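You operate a simulated robot arm through the tools that you are given. There is no shell and no other tool. Be economical: measure what you need, move in short steps, check, and stop when the job is done.

Carry out the task below with a simulated two-armed robot. There is one attempt and no reset: what you move stays moved.

Task
Home the trial machine, then move both housings to the orange tray.
Fine: leave both clamps of the fixture open.
Where things are to end (x, y in the base frame): grey housing within 0.06 m of [0.76, 0.39]; grey housing within 0.06 m of [0.85, 0.39].

It is judged by the outcome, as a careful person would: the job done as asked, and still so three seconds after it is handed in. It fails if anything else is knocked over, pushed out of place, dropped, spilled or broken.

Robot
Two 6-joint arms with two-finger parallel grippers on one trunk, on a base that drives. Base frame: it is fixed to the floor where the robot stands at the start and does not move with it; the origin is under the middle of the robot, x ahead of it, y to its left, z up. Lengths are in m, angles in degrees, forces in N, time in s.
The left shoulder is at the start at [0.06, 0.187, 0.997], the right one opposite. With the tool pointing down near the work surface each hand reaches from about 0.26 to 0.62 m from the robot's upright axis, wherever it stands, measured 20 degrees to its own side. Places, roughly: beam carriage of the trial machine [1.1, 0.1, 1.1]; home button of the trial machine [0.5, 0, 0.7]; orange tray [0.7, 0.4, 0.7]; plate of the trial machine [0.7, 0.1, 0.7]; red clamp of the grey fixture [0.7, 0, 0.8]; yellow clamp of the grey fixture [0.7, 0.1, 0.8]. Payload 1.57 kg a hand.
The TCP of each hand is the grasp point between the finger pads, 0.03 m short of the fingertips. In the tool frame z runs along the fingers and y along their closing line. Largest opening 0.11 m; finger width 0.024, thickness 0.012; the body of the gripper, 0.048 by 0.112 m, starts 0.078 m behind the TCP.
Orientation is that of the tool frame in the base frame, as [roll, pitch, yaw] about the fixed x, y, z axes, in that order (R = Rz(yaw) Ry(pitch) Rx(roll)). With the fingers straight down and closing along the base's y, the tool's x points along the base's -x, its y along +y and its z along -z.

Tools
- The arms move only by the tool nudge_tool. It takes "left_deltas", "right_deltas" or both (then of equal length, played together; a hand with none holds still); each is a list of rows, each an object of numbers (a shift or turn left out is 0, a gripper value left out holds the last): "tx", "ty", "tz": the shift along the tool's x, y, z in units of 150 mm (1.0 is 150 mm); "ax", "ay", "az": the turn, a rotation vector about the tool's x, y, z in units of 60 degrees (1.0 is 60 degrees); "fingers": the gripper command, from -1 (fully open) to 1 (shut), values between in proportion. In form: [{"tx": .., "ty": .., "tz": .., "ax": .., "ay": .., "az": .., "fingers": ..}, ...]. A call has 1 to 8 rows; each row is the pose to reach, as a shift and turn from the pose commanded when the call began, along the tool's axes at that moment. A call with a number of a shift or a turn outside -1 to 1 is refused whole. A row lasts 0.2 s, in which the tool goes at most 0.05 m and 8.6 degrees; a call with a longer step from one row to the next is refused whole, and so is a gripper value outside its range. A pose out of reach is approached as far as the arm can. The call stops where the force on the tool passes 90 N (or 10 N more than at its start, if that is more) or the arm is blocked; 0.2 s more then pass. Each finger travels about 0.153 m/s and halts on what it meets, pressing with about 32 N; the grip force reading is that of the motor and also rises with nothing between the fingers. The clock runs only during rows and for 0.2 s after the last one: add rows that repeat a pose to give the fingers time. The reply holds the time, the measured pose of the TCP, the force on the tool along the base axes, the opening and the grip force, in the units named above and with some noise, with the torque about the TCP (base axes, N m) and any sound that the robot's microphone picked up.
- Cameras (640 x 400 px; columns grow to the right, rows downward): "scene" is now at [0.0166, 0.0106, 1.5379]; the picture's right is [0.14, -0.99, 0.00], its down [-0.75, -0.11, -0.65] and it looks along [0.65, 0.09, -0.76] (base axes); focal length 261 px, centre (320, 200). "left" rides on the left gripper at [0.07, -0.016, -0.141] in its tool frame; the picture's right is [0.23, 0.97, 0.00], its down [-0.86, 0.20, -0.48] and it looks along [-0.47, 0.11, 0.88] (tool axes); focal length 222 px, centre (320, 200). "right" rides on the right gripper at [0.07, 0.016, -0.141] in its tool frame; the picture's right is [-0.23, 0.97, 0.00], its down [-0.86, -0.20, -0.48] and it looks along [-0.47, -0.11, 0.88] (tool axes); focal length 222 px, centre (320, 200).
- capture(camera): a new picture of that camera. The clock stands still meanwhile.
- move_column(by): slides the trunk up (or, below 0, down) by that many m; the arms and the scene camera ride with it, the base frame stays. It gives what a move gives, with no picture.
- drive_base(legs): drives the robot by 1 to 6 legs, each [ahead, left, turn to the left] in m, m and degrees, along the robot's own axes; the way and the turn of a leg run together, so that a leg with both is an arc; at most 1.5 m and 180 degrees a leg. The arms and the cameras ride along, it lands a little off, and it stops where it bumps. It gives what a move gives.
- aim_head(pan, tilt): turns the head with the scene camera to pan (to the left, within 86 degrees either way) and tilt (down, from -29 to 69), counted from straight ahead of the robot. It gives what a move gives.
- point_at(camera, pixels): there is no depth. For up to 12 entries [column, row, z] of the newest picture of that camera ("zoom" is the newest enlarged one), the place [x, y] in the base frame at which the ray of that pixel passes the height z, good to about 0.002 m. The clock stands still meanwhile.
- close_up(camera, box): a new picture of the part [left, top, right, bottom] of that camera's present view, enlarged. The clock stands still meanwhile.
- finish_job(): hands the job in; it is judged then, once.

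Keep the steps short. Do not move on a guess: measure, check each grasp and each placing, and mend mistakes. In all there are 80 turns and 62 pictures (those below and enlarged ones count). Leave the grippers open and the arms clear of the work at the hand-in unless told otherwise, and finish with a single line.

The tools are called after "Call:" as name(argument=value, ...) on one line, values as JSON. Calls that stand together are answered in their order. nudge_tool: Moves the arms, as the interface text tells. Its arguments: {"type":"object","properties":{"left_deltas":{"type":"array","items":{"type":"object","properties":{"tx":{"type":"number"},"ty":{"type":"number"},"tz":{"type":"number"},"ax":{"type":"number"},"ay":{"type":"number"},"az":{"type":"number"},"fingers":{"type":"number"}}}},"right_deltas":{"type":"array","items":{"type":"object","properties":{"tx":{"type":"number"},"ty":{"type":"number"},"tz":{"type":"number"},"ax":{"type":"number"},"ay":{"type":"number"},"az":{"type":"number"},"fingers":{"type":"number"}}}}},"required":[]} The other tools are called the same way: move_column (by) slides the trunk up or down; drive_base (legs) drives the base; aim_head (pan, tilt) turns the head that bears the scene camera; capture (camera) takes a picture; point_at (camera, pixels) gives the place at which the rays of pixels pass given heights; close_up (camera, box) takes an enlarged picture of a part of a camera's view; finish_job () hands the job in.

At the start:

```text
time: 0.0
left_eef_pos: [0.4142, 0.2185, 1.1784]
left_tool_rot: [-180.0, 0.0, 180.0]
left_ft_force: [-0.9, 0.1, -1.1]
left_moment: [-0.02, -0.06, -0.03]
left_gripper_width: 0.1101
left_finger_force: 0.1
right_eef_pos: [0.3988, -0.0763, 1.1784]
right_tool_rot: [180.0, 0.0, -180.0]
right_ft_force: [1.1, 0.2, -0.3]
right_moment: [0.0, 0.01, 0.07]
right_gripper_width: 0.1101
right_finger_force: 0.0
trunk travel left (down, up): [-0.625, 0.365]
robot x, y, heading: [-0.001, 0.0002, -0.1]
head pan, tilt: [8.1, 49.3]
```

scene: 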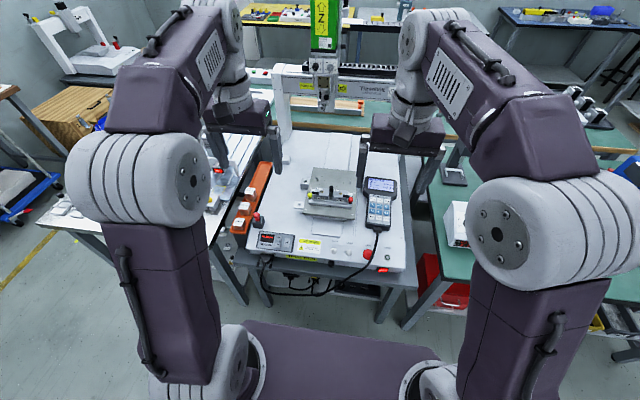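
right: 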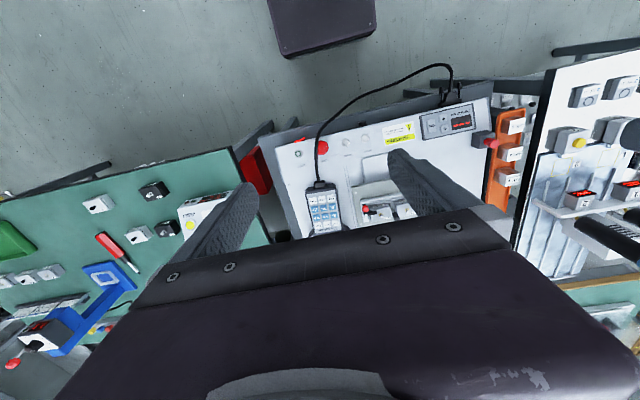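
left: 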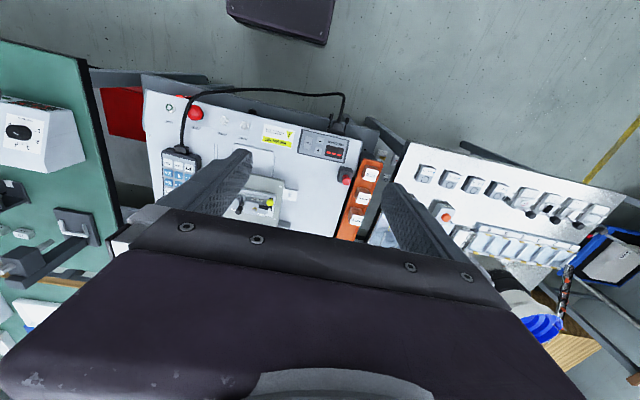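

I start by enlarging the machine in the scene view to find the fixture, clamps, housings, buttons and the tray.

Call:
close_up(camera="scene", box=[220, 130, 420, 270])

Call:
close_up(camera="left", box=[130, 70, 410, 245])

Call:
close_up(camera="right", box=[250, 80, 550, 268])

```text
2.86 times, centred on (320, 200) of scene
```

zoom: 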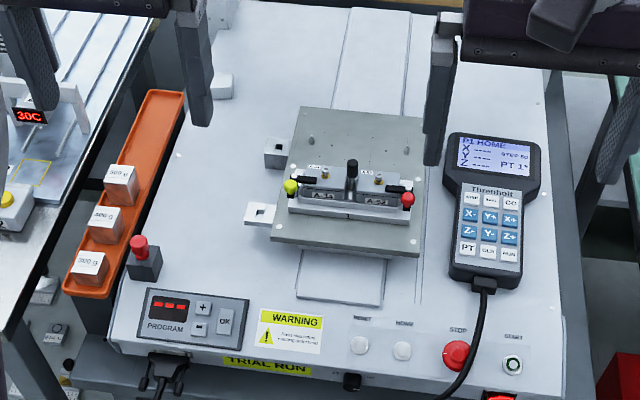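

```text
2.29 times, centred on (270, 158) of left
```

zoom: 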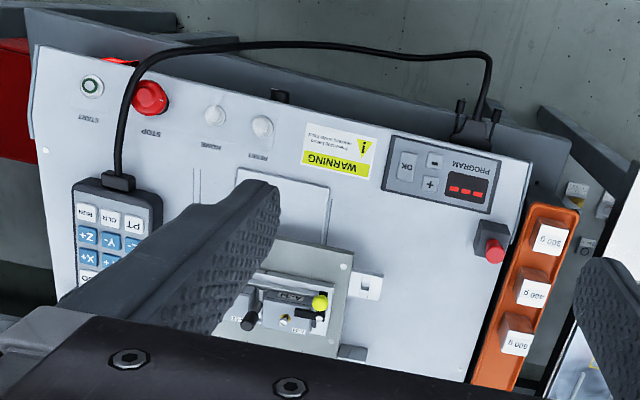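

```text
2.13 times, centred on (400, 174) of right
```

zoom: 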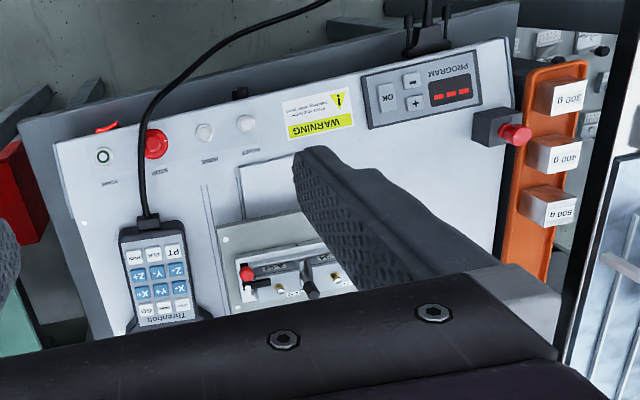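

The pendant reads "P1 HOME". I need the small labels by the buttons and the fixture in more detail.

Call:
close_up(camera="scene", box=[320, 235, 410, 291])

Call:
point_at(camera="zoom", pixels=[[320, 200, 0.7]])

Call:
close_up(camera="scene", box=[295, 160, 365, 220])

Call:
close_up(camera="scene", box=[355, 170, 405, 235])

```text
7.11 times, centred on (365, 263) of scene
```

zoom: 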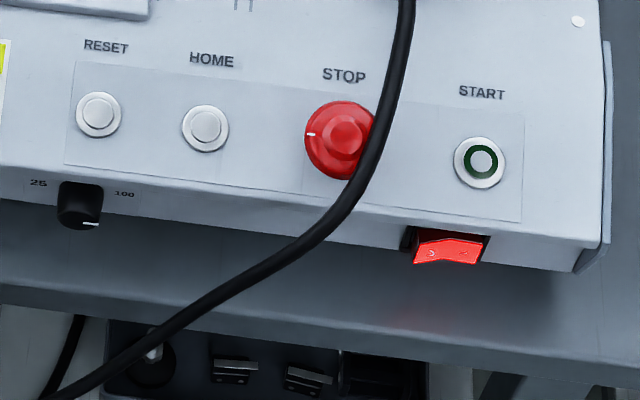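

```text
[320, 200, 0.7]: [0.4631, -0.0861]
```

```text
6.67 times, centred on (330, 190) of scene
```

zoom: 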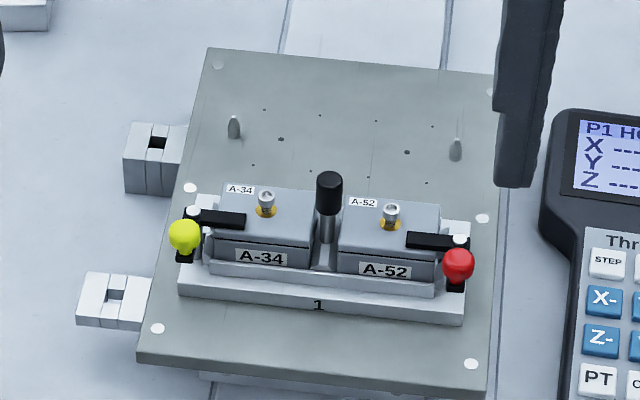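

```text
6.15 times, centred on (380, 202) of scene
```

zoom: 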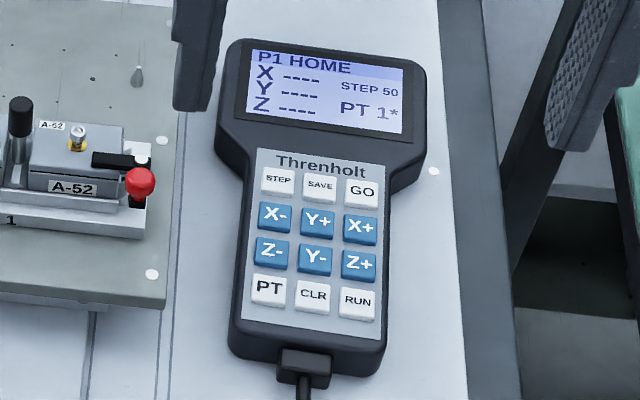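

HOME is the second white button from the left, with RESET left of it and STOP right of it. I'll triangulate HOME (scene ≈(348.8,252.9), left ≈(224.1,120.9), right ≈(345.5,142.1)).

Call:
point_at(camera="scene", pixels=[[348.8, 252.9, 0.65], [348.8, 252.9, 0.7], [348.8, 252.9, 0.75], [333.5, 251.2, 0.7], [368, 254, 0.7]])

Call:
point_at(camera="left", pixels=[[224.1, 120.9, 0.65], [224.1, 120.9, 0.7], [224.1, 120.9, 0.75]])

Call:
point_at(camera="right", pixels=[[345.5, 142.1, 0.65], [345.5, 142.1, 0.7], [345.5, 142.1, 0.75]])

```text
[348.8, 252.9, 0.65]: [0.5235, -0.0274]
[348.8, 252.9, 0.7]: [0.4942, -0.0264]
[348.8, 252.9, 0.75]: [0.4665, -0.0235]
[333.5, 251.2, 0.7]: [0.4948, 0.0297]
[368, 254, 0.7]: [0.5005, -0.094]
```

```text
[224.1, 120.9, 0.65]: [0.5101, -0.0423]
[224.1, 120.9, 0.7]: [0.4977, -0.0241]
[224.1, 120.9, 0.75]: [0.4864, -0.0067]
```

```text
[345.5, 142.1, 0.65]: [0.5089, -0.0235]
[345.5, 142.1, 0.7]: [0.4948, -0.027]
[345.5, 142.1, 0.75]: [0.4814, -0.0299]
```

HOME sits at about (0.495, -0.026), z≈0.70, and all three views agree. I'll bring the right hand over it with the fingers shut, descending in stages.

Call:
nudge_tool(right_deltas=[{"tx": -0.16, "ty": 0.08, "tz": 0.25, "fingers": 1}, {"tx": -0.32, "ty": 0.17, "tz": 0.5, "fingers": 1}, {"tx": -0.48, "ty": 0.25, "tz": 0.75, "fingers": 1}, {"tx": -0.64, "ty": 0.335, "tz": 1, "fingers": 1}])

Call:
nudge_tool(right_deltas=[{"tz": 0.3}, {"tz": 0.6}, {"tz": 0.9}, {"tz": 1}])

Call:
capture(camera="right")

Call:
capture(camera="scene")

```text
time: 1.0
left_eef_pos: [0.4156, 0.2172, 1.1777]
left_tool_rot: [179.9, -0.1, 180.0]
left_ft_force: [0.5, -0.2, -0.6]
left_moment: [-0.01, 0.02, -0.01]
left_gripper_width: 0.11
left_finger_force: 0.0
right_eef_pos: [0.4969, -0.0263, 1.0251]
right_tool_rot: [-180.0, -0.1, 180.0]
right_ft_force: [0.2, -0.2, -0.2]
right_moment: [-0.05, 0.02, 0.04]
right_gripper_width: 0.0
right_finger_force: 21.3
trunk travel left (down, up): [-0.625, 0.365]
robot x, y, heading: [-0.0013, 0.0038, 0.1]
head pan, tilt: [8.1, 49.3]
```

```text
time: 2.0
left_eef_pos: [0.4151, 0.2174, 1.1776]
left_tool_rot: [180.0, 0.0, 179.9]
left_ft_force: [0.2, -0.1, -0.5]
left_moment: [0.01, 0.0, 0.0]
left_gripper_width: 0.1102
left_finger_force: 0.0
right_eef_pos: [0.4949, -0.027, 0.8767]
right_tool_rot: [-180.0, 0.0, 180.0]
right_ft_force: [0.5, -0.2, 0.2]
right_moment: [-0.02, 0.0, 0.02]
right_gripper_width: 0.0004
right_finger_force: 21.0
trunk travel left (down, up): [-0.625, 0.365]
robot x, y, heading: [0.0037, 0.0, -0.2]
head pan, tilt: [8.1, 49.3]
```

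```text
52 pictures are left
```

right: 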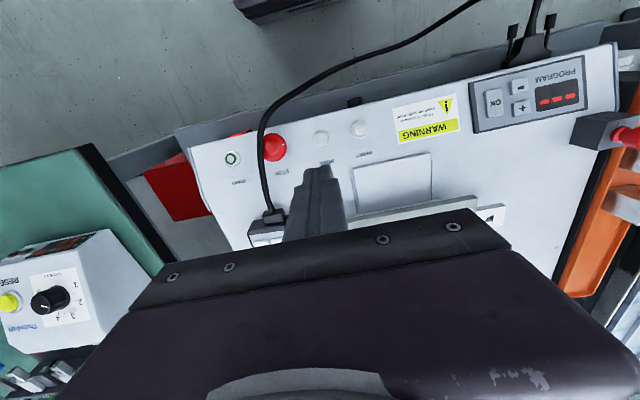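

```text
51 pictures are left
```

scene: 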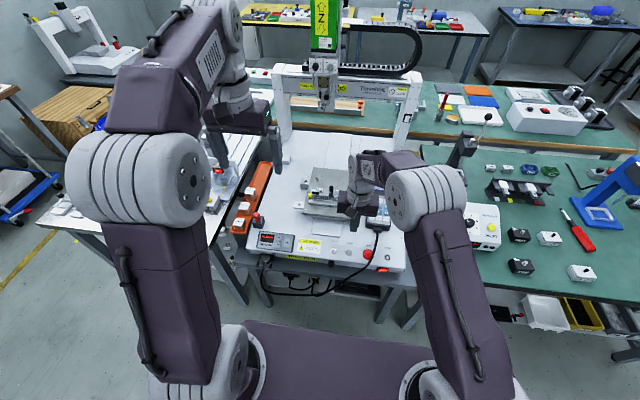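

HOME now shows at right (321,138), nearer to the camera. I'll re-measure it.

Call:
point_at(camera="right", pixels=[[321, 138, 0.7], [358, 128, 0.7], [321, 138, 0.71]])

Call:
nudge_tool(right_deltas=[{"tz": 0.25}, {"tz": 0.5}, {"tz": 0.75}])

Call:
close_up(camera="right", box=[220, 60, 480, 222])

```text
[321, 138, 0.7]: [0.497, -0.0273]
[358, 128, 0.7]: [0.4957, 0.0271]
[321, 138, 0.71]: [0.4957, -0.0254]
```

```text
time: 2.8
left_eef_pos: [0.4154, 0.218, 1.1779]
left_tool_rot: [-180.0, 0.0, 180.0]
left_ft_force: [-0.1, 0.0, -0.3]
left_moment: [-0.01, 0.02, -0.02]
left_gripper_width: 0.1096
left_finger_force: 0.1
right_eef_pos: [0.4943, -0.0268, 0.7642]
right_tool_rot: [-180.0, 0.1, -180.0]
right_ft_force: [-0.2, -0.2, 0.4]
right_moment: [0.0, 0.0, 0.0]
right_gripper_width: 0.0002
right_finger_force: 20.9
trunk travel left (down, up): [-0.625, 0.365]
robot x, y, heading: [-0.0021, 0.0001, -0.3]
head pan, tilt: [8.1, 49.3]
```

```text
2.46 times, centred on (350, 141) of right
```

zoom: 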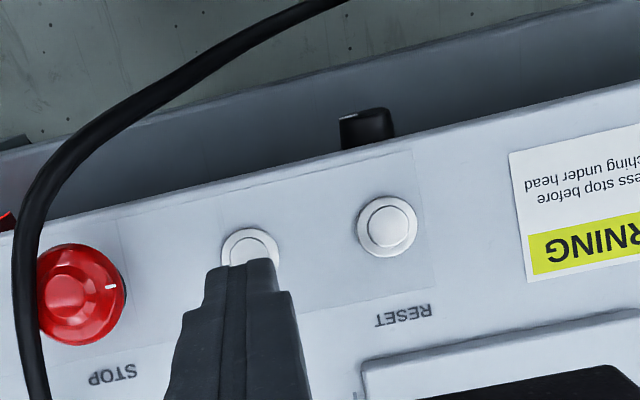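

The fingertip is over HOME, with its tip at z≈0.734. I'll press to about 0.697 and withdraw in the same call, keeping away from the plate.

Call:
nudge_tool(right_deltas=[{"tz": 0.15}, {"tz": 0.2}, {"tz": 0.23}, {"tz": 0.25}, {"tz": 0.1}, {"tz": -0.2}, {"tz": -0.5}, {"tz": -0.8}])

Call:
capture(camera="scene")

```text
time: 4.6
left_eef_pos: [0.4133, 0.2181, 1.1784]
left_tool_rot: [-180.0, 0.0, 179.9]
left_ft_force: [-0.8, 0.4, -0.9]
left_moment: [0.0, -0.03, -0.01]
left_gripper_width: 0.1098
left_finger_force: 0.0
right_eef_pos: [0.4934, -0.0272, 0.885]
right_tool_rot: [-180.0, 0.1, 180.0]
right_ft_force: [-0.2, 0.1, -0.2]
right_moment: [-0.01, -0.02, 0.01]
right_gripper_width: 0.0
right_finger_force: 21.9
trunk travel left (down, up): [-0.625, 0.365]
robot x, y, heading: [0.0018, -0.0003, -0.1]
head pan, tilt: [8.1, 49.3]
heard: click
```

```text
49 pictures are left
```

scene: 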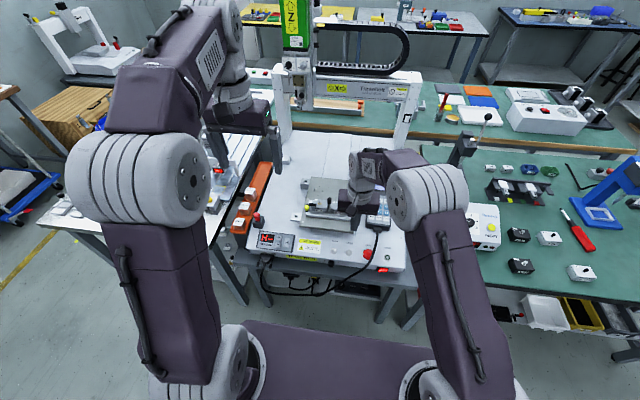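

There was a click, the display shows "H--", and the axes are moving, with the plate coming forward. I'll lift and draw the right hand clear, then wait.

Call:
nudge_tool(right_deltas=[{"tz": -0.3, "fingers": 1}, {"tz": -0.6, "ty": -0.1}, {"tz": -0.9, "ty": -0.2}, {"tz": -0.95, "ty": -0.5, "fingers": -1}, {"tz": -0.95, "ty": -0.8}, {"tz": -0.95, "ty": -1}, {"tz": -0.95, "ty": -1}, {"tz": -0.95, "ty": -1}])

Call:
nudge_tool(right_deltas=[{}, {}, {}, {}, {}, {}, {}, {}])

Call:
close_up(camera="scene", box=[220, 130, 420, 270])

```text
time: 6.4
left_eef_pos: [0.4153, 0.2183, 1.1783]
left_tool_rot: [179.9, 0.0, -179.9]
left_ft_force: [-0.1, -0.5, -0.5]
left_moment: [-0.02, 0.01, 0.02]
left_gripper_width: 0.1099
left_finger_force: 0.2
right_eef_pos: [0.4953, -0.1775, 1.029]
right_tool_rot: [180.0, 0.1, 179.9]
right_ft_force: [0.5, 0.6, 0.4]
right_moment: [0.04, -0.02, 0.0]
right_gripper_width: 0.1101
right_finger_force: 0.0
trunk travel left (down, up): [-0.625, 0.365]
robot x, y, heading: [0.0006, 0.0039, 0.0]
head pan, tilt: [8.1, 49.3]
```

```text
time: 8.2
left_eef_pos: [0.4142, 0.2185, 1.177]
left_tool_rot: [179.9, -0.1, 180.0]
left_ft_force: [0.5, -0.3, -0.7]
left_moment: [0.0, 0.0, 0.03]
left_gripper_width: 0.1098
left_finger_force: 0.1
right_eef_pos: [0.4957, -0.1761, 1.0272]
right_tool_rot: [-180.0, -0.1, 180.0]
right_ft_force: [-0.5, 0.8, -0.1]
right_moment: [-0.03, 0.03, -0.03]
right_gripper_width: 0.11
right_finger_force: 0.1
trunk travel left (down, up): [-0.625, 0.365]
robot x, y, heading: [0.0017, 0.0001, 0.1]
head pan, tilt: [8.1, 49.3]
```

```text
2.86 times, centred on (320, 200) of scene
```

zoom: 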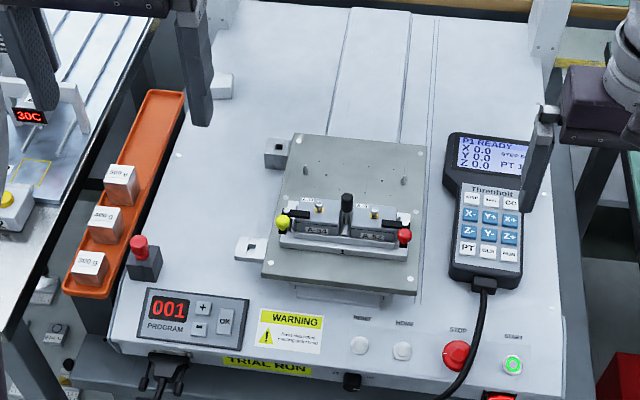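

Homing is done: "P1 READY, X/Y/Z 0.0", program 001. Next I'll look closely at the fixture and clamps.

Call:
close_up(camera="scene", box=[300, 185, 356, 220])

Call:
capture(camera="left")

Call:
capture(camera="right")

```text
11.43 times, centred on (328, 202) of scene
```

zoom: 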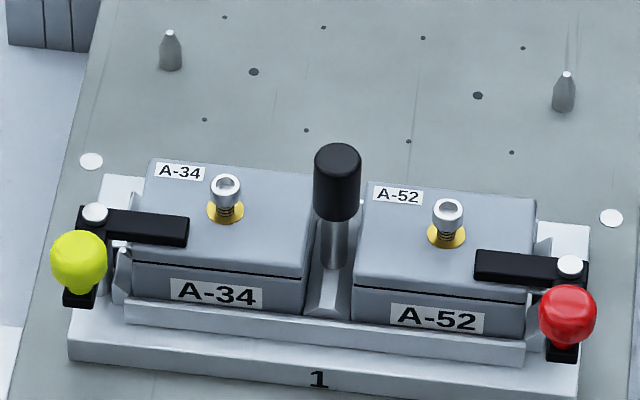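

```text
46 pictures are left
```

left: 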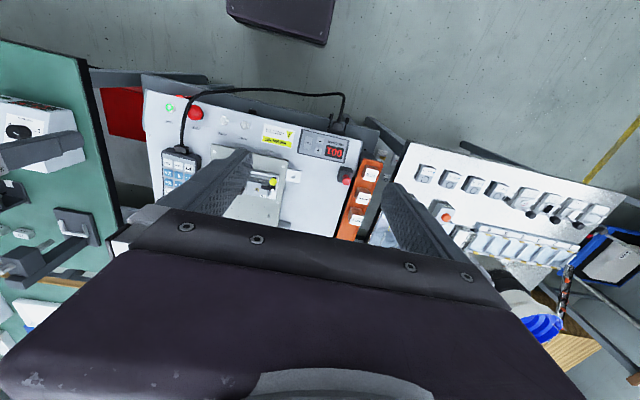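

```text
45 pictures are left
```

right: 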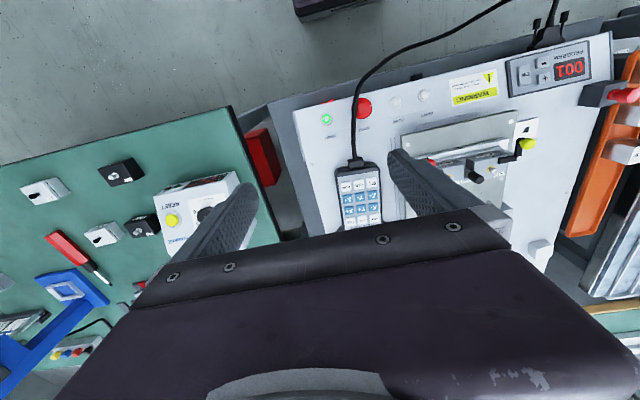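

The clamps are L-levers on upright pivots: a black arm over the housing and a ball lever to the front. I'll measure key points from the scene at two candidate heights (front corners, balls, pivots, tray and weights).

Call:
point_at(camera="zoom", pixels=[[320, 200, 0.7]])

Call:
point_at(camera="scene", pixels=[[283, 163, 0.7], [271, 163, 0.7], [259, 233, 0.7], [242, 230, 0.7], [262, 197, 0.74], [257, 210, 0.74], [251, 224, 0.74], [306, 206, 0.77], [350, 212, 0.77], [308, 203, 0.79], [350, 207, 0.79], [330, 199, 0.79]])

Call:
nudge_tool(left_deltas=[{"az": -0.14, "tz": 0.1}, {"az": -0.28, "tz": 0.2}, {"az": -0.42, "tz": 0.3, "ty": 0.1}, {"az": -0.56, "tz": 0.4, "ty": 0.2}, {"az": -0.7, "tz": 0.5, "ty": 0.3}, {"az": -0.84, "tz": 0.6, "ty": 0.35}, {"az": -0.98, "tz": 0.67, "ty": 0.4}])

Call:
nudge_tool(left_deltas=[{"az": -0.13}, {"az": -0.26}, {"az": -0.39}, {"az": -0.52}])

Call:
capture(camera="left")

```text
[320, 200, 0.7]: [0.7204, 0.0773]
```

```text
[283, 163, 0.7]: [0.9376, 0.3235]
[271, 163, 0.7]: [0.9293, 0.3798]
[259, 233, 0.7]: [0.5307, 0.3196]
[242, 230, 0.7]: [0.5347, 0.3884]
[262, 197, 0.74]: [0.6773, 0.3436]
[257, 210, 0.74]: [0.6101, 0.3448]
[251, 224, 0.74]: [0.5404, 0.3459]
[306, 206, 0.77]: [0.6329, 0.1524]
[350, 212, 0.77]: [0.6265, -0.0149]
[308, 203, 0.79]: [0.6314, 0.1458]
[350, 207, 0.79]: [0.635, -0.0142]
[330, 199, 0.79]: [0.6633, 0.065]
```

```text
time: 9.8
left_eef_pos: [0.4138, 0.2775, 1.0784]
left_tool_rot: [-180.0, 0.0, -121.1]
left_ft_force: [-0.3, -0.5, 1.0]
left_moment: [0.02, 0.03, 0.0]
left_gripper_width: 0.1102
left_finger_force: 0.1
right_eef_pos: [0.4961, -0.1766, 1.0269]
right_tool_rot: [-180.0, -0.1, 179.9]
right_ft_force: [-0.7, -0.1, 1.1]
right_moment: [0.01, -0.02, -0.01]
right_gripper_width: 0.11
right_finger_force: 0.1
trunk travel left (down, up): [-0.625, 0.365]
robot x, y, heading: [-0.0005, 0.0001, -0.0]
head pan, tilt: [8.1, 49.3]
```

```text
time: 10.8
left_eef_pos: [0.4141, 0.2776, 1.0775]
left_tool_rot: [180.0, 0.0, -89.7]
left_ft_force: [-0.4, -0.1, -0.5]
left_moment: [0.03, -0.02, 0.0]
left_gripper_width: 0.11
left_finger_force: 0.1
right_eef_pos: [0.4952, -0.1761, 1.0272]
right_tool_rot: [-180.0, 0.0, -179.9]
right_ft_force: [0.1, 0.8, -0.5]
right_moment: [0.0, -0.01, -0.01]
right_gripper_width: 0.1101
right_finger_force: 0.1
trunk travel left (down, up): [-0.625, 0.365]
robot x, y, heading: [0.0014, 0.0015, 0.0]
head pan, tilt: [8.1, 49.3]
```

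```text
44 pictures are left
```

left: 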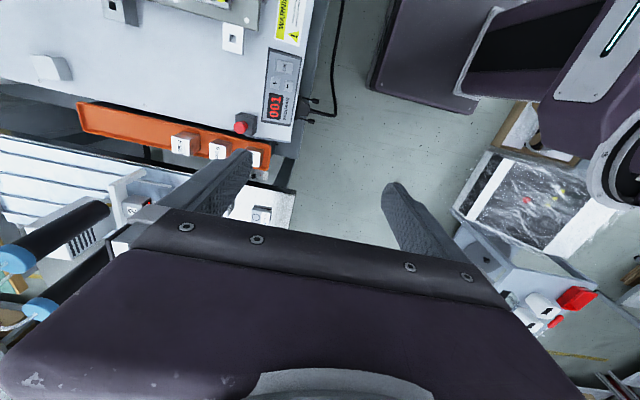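

Now I can triangulate the tray and weights (left: weights ≈(183,143),(219,150),(254,158); tray ends (80,105),(275,165)) and read the gap between robot base and table.

Call:
point_at(camera="left", pixels=[[186, 138, 0.62], [186, 138, 0.68], [186, 138, 0.74], [222, 146, 0.68], [254, 153, 0.68], [78, 103, 0.65], [88, 131, 0.65], [297, 148, 0.65], [476, 112, 0.3], [370, 90, 0.3], [300, 150, 0.6]])

Call:
point_at(camera="scene", pixels=[[262, 197, 0.62], [262, 197, 0.68], [283, 163, 0.6], [283, 163, 0.65], [271, 163, 0.65], [259, 233, 0.65], [242, 230, 0.65], [259, 233, 0.6]])

Call:
close_up(camera="left", box=[60, 80, 320, 242])

```text
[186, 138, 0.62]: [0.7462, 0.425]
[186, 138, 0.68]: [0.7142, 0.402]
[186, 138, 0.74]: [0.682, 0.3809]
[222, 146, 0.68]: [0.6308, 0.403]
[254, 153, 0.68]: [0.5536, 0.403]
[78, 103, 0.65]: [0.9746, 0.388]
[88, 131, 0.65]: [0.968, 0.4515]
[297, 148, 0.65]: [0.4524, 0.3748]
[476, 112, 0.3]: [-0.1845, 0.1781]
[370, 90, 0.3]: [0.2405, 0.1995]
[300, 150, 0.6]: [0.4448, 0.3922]
```

```text
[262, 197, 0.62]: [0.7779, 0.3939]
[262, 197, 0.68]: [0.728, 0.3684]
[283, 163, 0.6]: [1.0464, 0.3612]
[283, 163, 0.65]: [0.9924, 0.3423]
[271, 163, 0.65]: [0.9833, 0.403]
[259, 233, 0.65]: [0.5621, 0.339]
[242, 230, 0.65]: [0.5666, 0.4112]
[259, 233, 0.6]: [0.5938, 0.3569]
```

```text
2.46 times, centred on (190, 161) of left
```

zoom: 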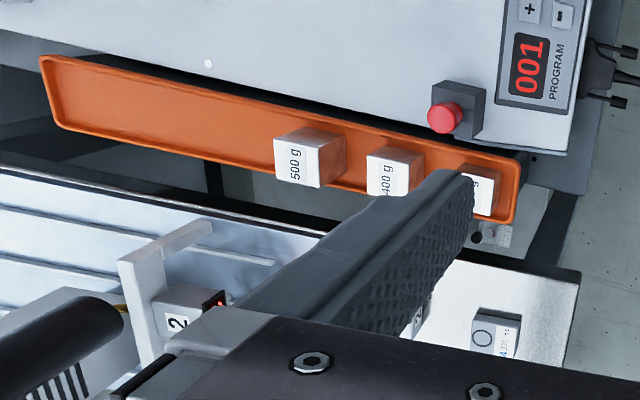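

My weight/tray pixels in the scene were wrong. I'll redo them from the enlarged views: tray corners scene (272.4,162.2),(260.6,161.5),(230.5,231.5),(247.3,234.3), and left (76.2,103.3),(82.3,131.7),(269.3,183.9),(272.1,157.7).

Call:
point_at(camera="scene", pixels=[[272.4, 162.2, 0.65], [260.6, 161.5, 0.65], [230.5, 231.5, 0.65], [247.3, 234.3, 0.65], [272.4, 162.2, 0.7], [260.6, 161.5, 0.7], [230.5, 231.5, 0.7], [247.3, 234.3, 0.7]])

Call:
point_at(camera="left", pixels=[[76.2, 103.3, 0.65], [82.3, 131.7, 0.65], [269.3, 183.9, 0.65], [272.1, 157.7, 0.65], [76.2, 103.3, 0.7], [82.3, 131.7, 0.7], [269.3, 183.9, 0.7], [272.1, 157.7, 0.7], [182, 144, 0.7], [182, 144, 0.74]])

```text
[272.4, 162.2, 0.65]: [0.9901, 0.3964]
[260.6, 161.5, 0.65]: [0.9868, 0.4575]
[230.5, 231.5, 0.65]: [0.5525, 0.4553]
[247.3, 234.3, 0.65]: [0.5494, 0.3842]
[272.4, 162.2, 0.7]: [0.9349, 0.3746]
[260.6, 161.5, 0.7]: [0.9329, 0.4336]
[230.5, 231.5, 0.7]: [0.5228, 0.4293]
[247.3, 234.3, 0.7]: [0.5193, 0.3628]
```

```text
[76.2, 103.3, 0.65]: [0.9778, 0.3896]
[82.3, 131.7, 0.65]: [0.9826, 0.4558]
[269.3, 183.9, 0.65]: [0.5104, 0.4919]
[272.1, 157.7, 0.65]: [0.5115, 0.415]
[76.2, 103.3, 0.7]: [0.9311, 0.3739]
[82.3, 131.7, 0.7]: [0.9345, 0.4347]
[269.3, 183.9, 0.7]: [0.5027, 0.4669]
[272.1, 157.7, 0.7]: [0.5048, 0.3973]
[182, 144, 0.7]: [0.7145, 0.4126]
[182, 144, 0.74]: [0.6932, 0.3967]
```

The corners agree at a tray rim of z≈0.70, x 0.52–0.93, y 0.365–0.434. I'll bring the left hand high over the fixture so its camera can measure housings and clamps.

Call:
nudge_tool(left_deltas=[{"tx": 0.2, "ty": -0.2}, {"tx": 0.4, "ty": -0.4}, {"tx": 0.6, "ty": -0.6}, {"tx": 0.8, "ty": -0.8}, {"tx": 0.98, "ty": -0.97}])

Call:
capture(camera="left")

Call:
capture(camera="scene")

```text
time: 12.0
left_eef_pos: [0.5519, 0.1332, 1.073]
left_tool_rot: [179.8, -0.1, -90.0]
left_ft_force: [0.3, -0.1, 0.2]
left_moment: [-0.01, 0.02, 0.0]
left_gripper_width: 0.1101
left_finger_force: 0.0
left hand out of reach, approached as far as the arm can: row 5
right_eef_pos: [0.4961, -0.1789, 1.0264]
right_tool_rot: [-180.0, -0.1, -180.0]
right_ft_force: [0.9, 0.4, 0.4]
right_moment: [0.04, 0.0, 0.01]
right_gripper_width: 0.1099
right_finger_force: 0.0
trunk travel left (down, up): [-0.625, 0.365]
robot x, y, heading: [0.0003, 0.0037, -0.1]
head pan, tilt: [8.1, 49.3]
```

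```text
42 pictures are left
```

left: 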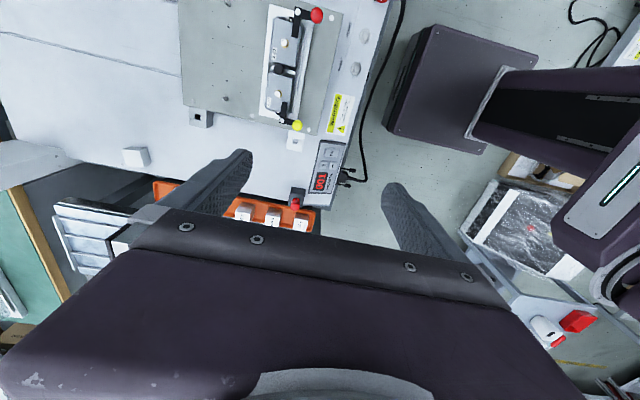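

```text
41 pictures are left
```

scene: 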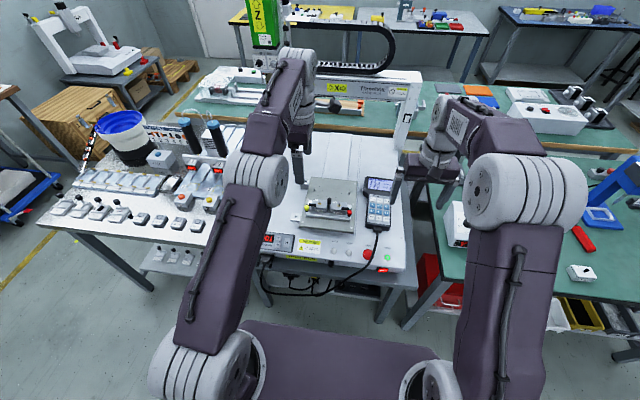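

The left hand is at its reach limit, so I'll need to drive ahead. I'll enlarge the fixture and the gap between base and table.

Call:
close_up(camera="left", box=[170, 0, 400, 144])

Call:
point_at(camera="left", pixels=[[412, 60, 0.3], [412, 60, 0.2], [412, 60, 0.4], [352, 150, 0.62], [395, 8, 0.62]])

Call:
close_up(camera="scene", box=[230, 225, 430, 350])

```text
2.78 times, centred on (285, 72) of left
```

zoom: 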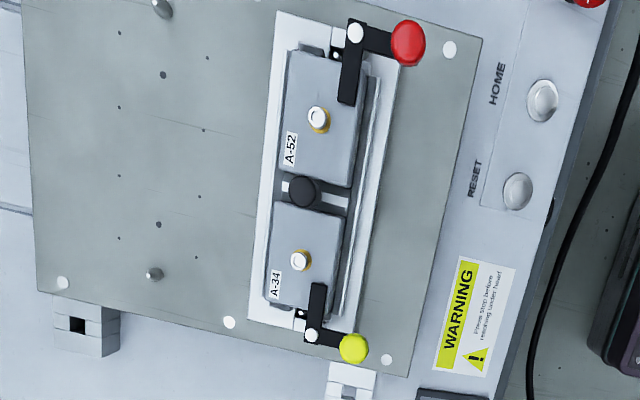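

```text
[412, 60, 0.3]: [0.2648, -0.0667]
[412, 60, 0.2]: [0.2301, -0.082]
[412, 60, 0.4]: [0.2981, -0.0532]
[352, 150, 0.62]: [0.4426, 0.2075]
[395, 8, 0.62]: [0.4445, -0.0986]
```

```text
3.20 times, centred on (330, 288) of scene
```

zoom: 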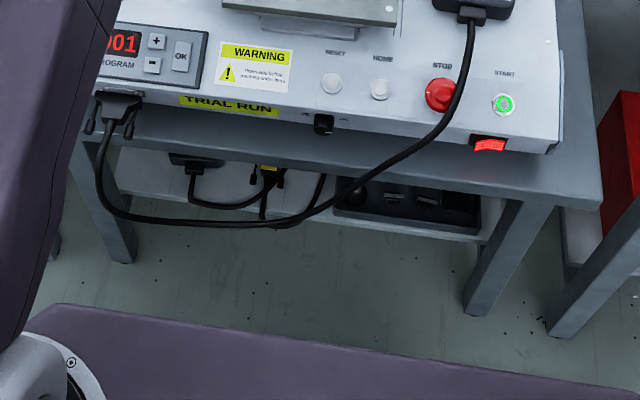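

This view shows the clamps clearly: the yellow pivot is at zoom (312,335), its arm lies over A-34, and the ball at (353,348) is on the robot side. Swinging the balls outward opens them. Before driving ahead I'll measure the robot deck's front edge (scene (333,334)), the fixture points, and the table edge.

Call:
point_at(camera="scene", pixels=[[333, 334, 0.2], [333, 334, 0.3], [333, 334, 0.4], [250, 321, 0.3], [335, 272, 0.62], [335, 280, 0.62], [297, 337, 0.0]])

Call:
point_at(camera="left", pixels=[[388, 130, 0.3], [342, 165, 0.62]])

Call:
close_up(camera="left", box=[250, 0, 340, 135])

Call:
close_up(camera="scene", box=[298, 180, 362, 220])

```text
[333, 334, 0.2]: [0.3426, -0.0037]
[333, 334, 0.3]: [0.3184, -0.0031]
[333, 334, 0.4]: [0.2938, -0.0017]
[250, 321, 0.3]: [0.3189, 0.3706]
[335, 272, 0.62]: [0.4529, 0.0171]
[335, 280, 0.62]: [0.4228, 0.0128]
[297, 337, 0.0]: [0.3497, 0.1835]
```

```text
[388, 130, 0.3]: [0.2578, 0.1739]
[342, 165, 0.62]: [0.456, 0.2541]
```

```text
2.96 times, centred on (295, 68) of left
```

zoom: 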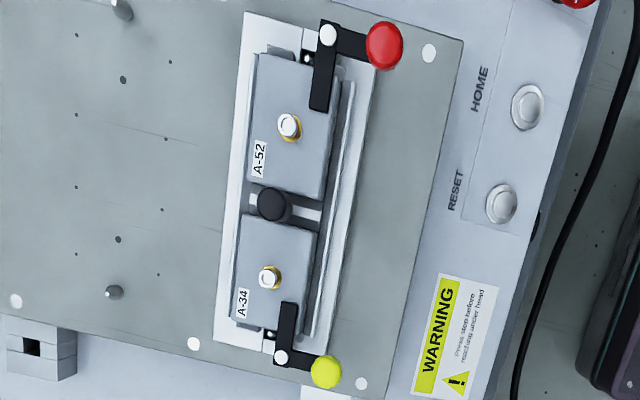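

```text
10.00 times, centred on (330, 200) of scene
```

zoom: 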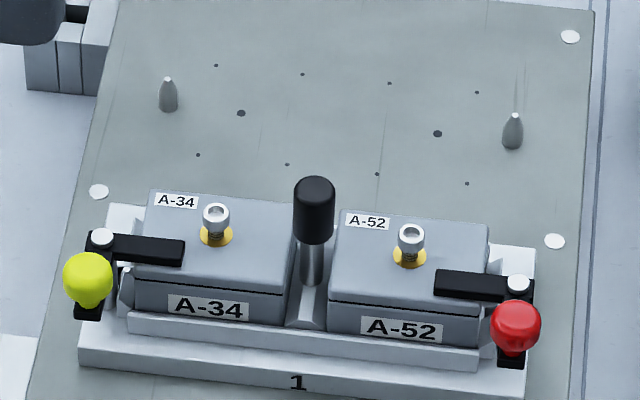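

Using three views, the box under me is the mobile base, top z≈0.2, front at x≈0.225 and about 0.4 wide. What shows at the scene's bottom is the chest. I'll measure the table legs at floor level and the shelf front.

Call:
point_at(camera="scene", pixels=[[265, 307, 0.0], [270, 307, 0.0], [377, 322, 0.0], [382, 323, 0.0], [324, 290, 0.3], [324, 290, 0.2], [324, 290, 0.4], [272, 270, 0.6], [398, 292, 0.6]])

Call:
point_at(camera="left", pixels=[[388, 130, 0.2], [420, 40, 0.2]])

```text
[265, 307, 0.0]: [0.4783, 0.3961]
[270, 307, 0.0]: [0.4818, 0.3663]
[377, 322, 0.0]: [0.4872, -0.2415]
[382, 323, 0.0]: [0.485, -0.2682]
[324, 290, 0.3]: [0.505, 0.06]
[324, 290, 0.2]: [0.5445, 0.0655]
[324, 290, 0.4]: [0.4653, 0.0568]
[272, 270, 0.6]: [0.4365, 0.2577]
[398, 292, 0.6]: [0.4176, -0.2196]
```

```text
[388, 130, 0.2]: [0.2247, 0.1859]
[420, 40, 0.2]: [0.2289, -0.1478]
```

Legs stand at x≈0.48 (y 0.37 and -0.24) and the shelf at x≥0.5, so driving 0.22 ahead keeps the base in front of them. First I'll triangulate balls, pivots, and housings from both views.

Call:
point_at(camera="scene", pixels=[[308.1, 203.7, 0.76], [308.1, 203.7, 0.8], [306.8, 207.9, 0.76], [306.8, 207.9, 0.8], [349.6, 212.5, 0.76], [349.6, 212.5, 0.8], [319.6, 201, 0.76], [319.6, 201, 0.8], [339.1, 203.3, 0.76], [339.1, 203.3, 0.8], [328.4, 198.8, 0.8], [349.8, 208.3, 0.76]])

Call:
point_at(camera="left", pixels=[[281.8, 120.9, 0.76], [281.8, 120.9, 0.8], [297, 125.6, 0.76], [297, 125.6, 0.8], [316.6, 15.1, 0.76], [316.6, 15.1, 0.8], [277.8, 93.9, 0.76], [277.8, 93.9, 0.8], [284.5, 42.8, 0.76], [284.5, 42.8, 0.8], [279.1, 68.9, 0.8], [297.7, 11.8, 0.76]])

Call:
point_at(camera="left", pixels=[[268, 72, 0.77], [294.3, 77, 0.77], [266.3, 108, 0.77], [272.6, 18.2, 0.77], [300, 23, 0.77], [294, 66, 0.77], [270, 60, 0.77]])

Call:
drive_base(legs=[[0.22, 0.1, 0]])

```text
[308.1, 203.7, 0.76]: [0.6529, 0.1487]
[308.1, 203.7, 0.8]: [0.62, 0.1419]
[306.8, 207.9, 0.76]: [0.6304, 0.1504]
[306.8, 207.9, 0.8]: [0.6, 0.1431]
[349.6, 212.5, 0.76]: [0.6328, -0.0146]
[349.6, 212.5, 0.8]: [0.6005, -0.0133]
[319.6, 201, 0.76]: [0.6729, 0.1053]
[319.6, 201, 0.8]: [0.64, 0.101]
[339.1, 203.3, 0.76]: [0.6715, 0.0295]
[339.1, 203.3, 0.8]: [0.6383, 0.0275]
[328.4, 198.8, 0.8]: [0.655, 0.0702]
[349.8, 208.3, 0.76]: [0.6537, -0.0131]
```

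```text
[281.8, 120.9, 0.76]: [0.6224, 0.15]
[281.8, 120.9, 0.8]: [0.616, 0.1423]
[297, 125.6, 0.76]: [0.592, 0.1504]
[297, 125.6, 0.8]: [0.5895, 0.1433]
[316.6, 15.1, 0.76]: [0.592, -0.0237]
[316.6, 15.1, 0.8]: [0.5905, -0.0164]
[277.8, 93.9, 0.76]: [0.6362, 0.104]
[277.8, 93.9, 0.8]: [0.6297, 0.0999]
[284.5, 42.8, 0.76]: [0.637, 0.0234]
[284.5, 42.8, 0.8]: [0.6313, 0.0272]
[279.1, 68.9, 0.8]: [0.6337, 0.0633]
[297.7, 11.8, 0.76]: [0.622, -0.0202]
```

```text
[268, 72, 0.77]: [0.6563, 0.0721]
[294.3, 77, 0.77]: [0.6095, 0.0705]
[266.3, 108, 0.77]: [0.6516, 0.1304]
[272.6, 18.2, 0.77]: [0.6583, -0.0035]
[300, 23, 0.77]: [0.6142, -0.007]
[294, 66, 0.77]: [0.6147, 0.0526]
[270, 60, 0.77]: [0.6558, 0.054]
```

```text
time: 13.8
left_eef_pos: [0.7693, 0.2361, 1.074]
left_tool_rot: [-179.9, 0.1, -89.7]
left_ft_force: [-0.2, -0.3, 0.3]
left_moment: [0.0, 0.02, 0.02]
left_gripper_width: 0.1099
left_finger_force: 0.1
right_eef_pos: [0.7165, -0.0738, 1.0277]
right_tool_rot: [179.9, 0.0, -179.7]
right_ft_force: [-0.2, 0.0, -0.5]
right_moment: [0.01, -0.01, -0.01]
right_gripper_width: 0.1101
right_finger_force: 0.0
trunk travel left (down, up): [-0.625, 0.365]
robot x, y, heading: [0.2227, 0.1005, 0.5]
head pan, tilt: [8.1, 49.3]
```

The drive landed at (0.223, 0.1005). The yellow ball is at (0.589,0.140,0.815), its pivot at (0.615,0.141). The red ball is at (0.590,-0.0135,0.8135), its pivot at (0.614,-0.012). Housings measure ≈0.046×0.058. I'll bring the closed left fingers to the inner side of the yellow ball, staying above for now.

Call:
nudge_tool(left_deltas=[{"tx": 0.17, "ty": 0.2, "tz": 0.1, "fingers": 1}, {"tx": 0.34, "ty": 0.4, "tz": 0.2}, {"tx": 0.5, "ty": 0.6, "tz": 0.35}, {"tx": 0.68, "ty": 0.8, "tz": 0.5}, {"tx": 0.83, "ty": 1.0, "tz": 0.65}])

Call:
nudge_tool(left_deltas=[{"ty": 0.1, "tz": 0.2}, {"ty": 0.22, "tz": 0.45}, {"ty": 0.22, "tz": 0.45}])

Call:
capture(camera="left")

Call:
close_up(camera="left", box=[160, 0, 400, 150])

```text
time: 15.0
left_eef_pos: [0.6211, 0.1083, 0.9766]
left_tool_rot: [-180.0, 0.1, -89.8]
left_ft_force: [0.0, 0.5, -0.3]
left_moment: [0.02, -0.01, 0.0]
left_gripper_width: 0.0
left_finger_force: 21.5
right_eef_pos: [0.7156, -0.0743, 1.0273]
right_tool_rot: [180.0, 0.0, -179.7]
right_ft_force: [0.6, 0.5, 0.2]
right_moment: [0.03, 0.0, 0.01]
right_gripper_width: 0.1103
right_finger_force: 0.0
trunk travel left (down, up): [-0.625, 0.365]
robot x, y, heading: [0.2208, 0.1003, 0.2]
head pan, tilt: [8.1, 49.3]
```

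```text
time: 15.8
left_eef_pos: [0.5881, 0.1093, 0.906]
left_tool_rot: [-180.0, -0.1, -89.7]
left_ft_force: [-0.2, 0.4, -0.1]
left_moment: [-0.03, -0.01, 0.03]
left_gripper_width: 0.0001
left_finger_force: 21.4
right_eef_pos: [0.7162, -0.0738, 1.0281]
right_tool_rot: [-179.9, -0.2, -179.8]
right_ft_force: [-0.1, 0.2, 0.0]
right_moment: [-0.02, 0.0, 0.03]
right_gripper_width: 0.1101
right_finger_force: 0.0
trunk travel left (down, up): [-0.625, 0.365]
robot x, y, heading: [0.2211, 0.1046, 0.1]
head pan, tilt: [8.1, 49.3]
```

```text
36 pictures are left
```

left: 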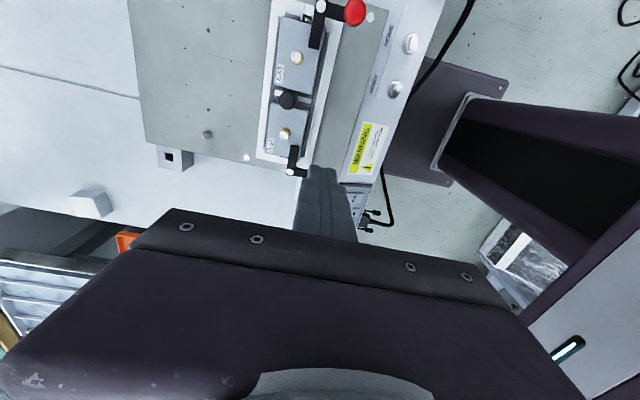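

```text
2.67 times, centred on (280, 75) of left
```

zoom: 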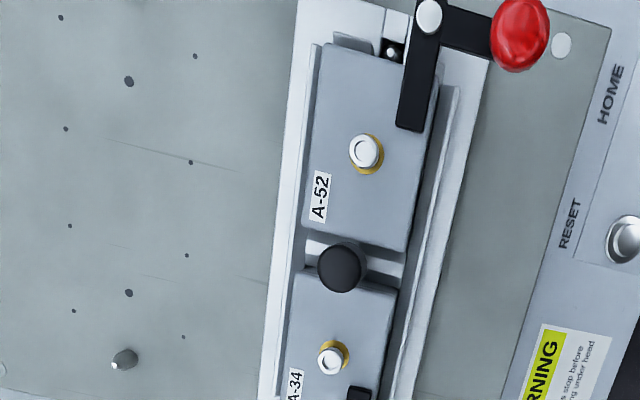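

The finger hides the yellow ball from this side, as expected. I'll check the earlier numbers from this pose (red ball (353,11), yellow pivot (291,172), screws (297,58),(285,133)).

Call:
point_at(camera="left", pixels=[[354, 12, 0.8135], [291, 172, 0.806], [297, 58, 0.8125], [285, 133, 0.8125], [321, 6, 0.806]])

Call:
point_at(camera="zoom", pixels=[[321, 44, 0.785], [302, 228, 0.785], [408, 250, 0.785], [438, 90, 0.785], [395, 290, 0.785], [300, 268, 0.785], [437, 90, 0.77], [452, 90, 0.77], [463, 90, 0.77], [410, 248, 0.77]])

Call:
close_up(camera="scene", box=[180, 190, 380, 350])

```text
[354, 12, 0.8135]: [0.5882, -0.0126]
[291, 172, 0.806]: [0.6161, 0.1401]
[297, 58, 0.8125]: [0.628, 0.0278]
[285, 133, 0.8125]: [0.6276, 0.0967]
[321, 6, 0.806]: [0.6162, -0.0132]
```

```text
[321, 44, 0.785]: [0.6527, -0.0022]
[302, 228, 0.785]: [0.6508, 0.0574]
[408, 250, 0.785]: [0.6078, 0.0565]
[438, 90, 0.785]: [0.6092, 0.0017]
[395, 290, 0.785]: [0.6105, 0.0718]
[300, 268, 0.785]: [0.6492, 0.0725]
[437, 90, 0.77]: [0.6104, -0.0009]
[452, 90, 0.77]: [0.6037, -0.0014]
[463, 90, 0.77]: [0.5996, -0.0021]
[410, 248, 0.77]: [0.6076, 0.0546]
```

```text
2.50 times, centred on (280, 270) of scene
```

zoom: 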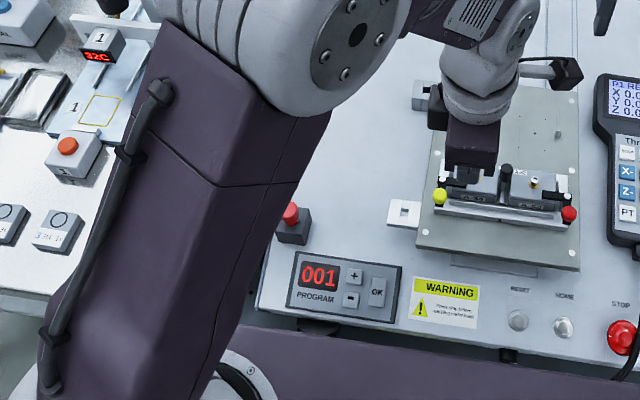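

Numbers agree to 2 mm. I'll lower the closed fingertip beside the ball (tip z≈0.803) and push the ball outward along its arc about the pivot, to about 45°.

Call:
nudge_tool(left_deltas=[{"tz": 0.25, "ty": 0.02}, {"tz": 0.487, "ty": 0.02}, {"tz": 0.487, "ty": 0.02}, {"tz": 0.487, "tx": -0.06, "ty": 0.03}, {"tz": 0.487, "tx": -0.12, "ty": 0.043}, {"tz": 0.487, "tx": -0.175, "ty": 0.055}, {"tz": 0.487, "tx": -0.225, "ty": 0.058}])

Call:
close_up(camera="scene", box=[300, 220, 400, 290])

```text
time: 17.4
left_eef_pos: [0.5789, 0.1458, 0.836]
left_tool_rot: [180.0, 0.0, -89.7]
left_ft_force: [-0.7, -0.7, 0.2]
left_moment: [-0.01, 0.0, -0.03]
left_gripper_width: 0.0
left_finger_force: 21.0
right_eef_pos: [0.7165, -0.0737, 1.0281]
right_tool_rot: [-180.0, 0.0, -179.7]
right_ft_force: [-0.4, 0.8, -0.3]
right_moment: [0.02, 0.0, -0.04]
right_gripper_width: 0.1099
right_finger_force: 0.2
trunk travel left (down, up): [-0.625, 0.365]
robot x, y, heading: [0.2197, 0.1011, 0.4]
head pan, tilt: [8.1, 49.3]
```

```text
5.71 times, centred on (350, 255) of scene
```

zoom: 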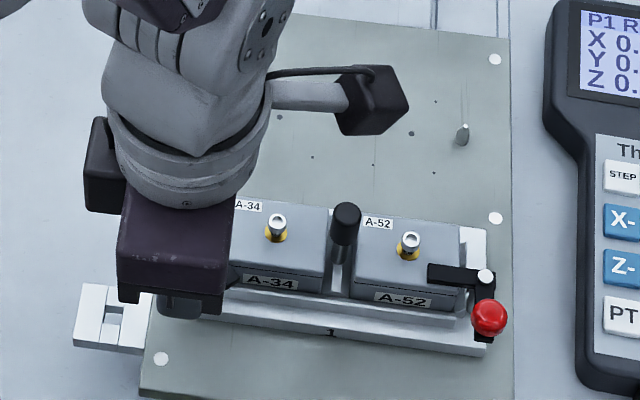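

The black arm has left the top of A-34, with almost no force. I'll continue the arc to about 90–100°, then lift and check.

Call:
nudge_tool(left_deltas=[{"tx": -0.1, "ty": -0.031}, {"tx": -0.167, "ty": -0.085}, {"tx": -0.19, "ty": -0.12}, {"tx": -0.19, "ty": -0.12}, {"tx": -0.17, "ty": 0.0}, {"tx": -0.17, "ty": 0.0, "tz": -0.3}, {"tx": -0.17, "ty": 0.0, "tz": -0.6}, {"tx": -0.4, "ty": 0.0, "tz": -0.8}])

Call:
capture(camera="left")

Call:
close_up(camera="scene", box=[300, 220, 400, 290])

```text
time: 19.2
left_eef_pos: [0.578, 0.205, 0.9575]
left_tool_rot: [180.0, -0.1, -89.7]
left_ft_force: [0.6, 0.4, 0.6]
left_moment: [-0.05, -0.02, 0.03]
left_gripper_width: 0.0
left_finger_force: 21.3
right_eef_pos: [0.7159, -0.0718, 1.0282]
right_tool_rot: [-180.0, 0.1, -179.7]
right_ft_force: [0.0, 0.5, -0.1]
right_moment: [0.02, -0.01, -0.02]
right_gripper_width: 0.1101
right_finger_force: 0.1
trunk travel left (down, up): [-0.625, 0.365]
robot x, y, heading: [0.2198, 0.0996, 0.4]
head pan, tilt: [8.1, 49.3]
```

```text
32 pictures are left
```

left: 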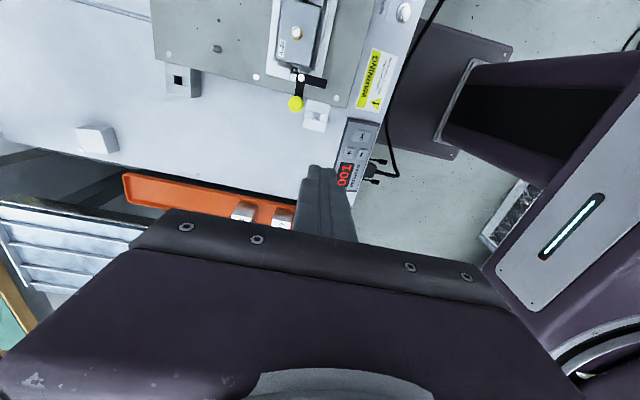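

```text
5.71 times, centred on (350, 255) of scene
```

zoom: 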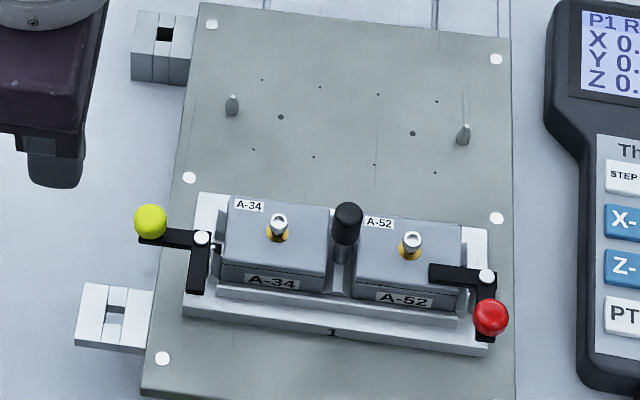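

The yellow clamp is fully open (ball outward, arm along -x). Now the red one with the closed right hand, mirrored: first to above (0.585, 0.018).

Call:
nudge_tool(right_deltas=[{"tx": 0.18, "ty": 0.12, "tz": 0.1, "fingers": 1}, {"tx": 0.36, "ty": 0.25, "tz": 0.2}, {"tx": 0.54, "ty": 0.37, "tz": 0.4}, {"tx": 0.72, "ty": 0.5, "tz": 0.6}, {"tx": 0.873, "ty": 0.612, "tz": 0.8}, {"tx": 0.873, "ty": 0.612, "tz": 0.853}])

Call:
close_up(camera="scene", box=[300, 220, 400, 290])

```text
time: 20.6
left_eef_pos: [0.5795, 0.2029, 0.9565]
left_tool_rot: [-180.0, 0.0, -89.7]
left_ft_force: [-0.3, 0.3, 0.1]
left_moment: [0.01, 0.02, -0.02]
left_gripper_width: 0.0001
left_finger_force: 21.3
right_eef_pos: [0.5874, 0.0159, 0.9002]
right_tool_rot: [179.9, 0.0, -179.7]
right_ft_force: [0.0, -0.4, 0.3]
right_moment: [0.01, 0.0, -0.01]
right_gripper_width: 0.0001
right_finger_force: 21.2
trunk travel left (down, up): [-0.625, 0.365]
robot x, y, heading: [0.2209, 0.101, 0.2]
head pan, tilt: [8.1, 49.3]
```

```text
5.71 times, centred on (350, 255) of scene
```

zoom: 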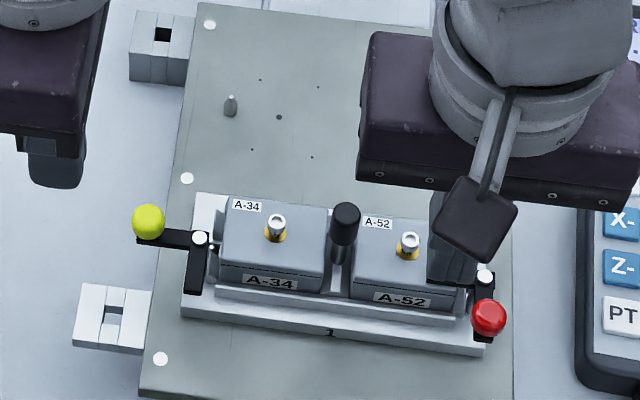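

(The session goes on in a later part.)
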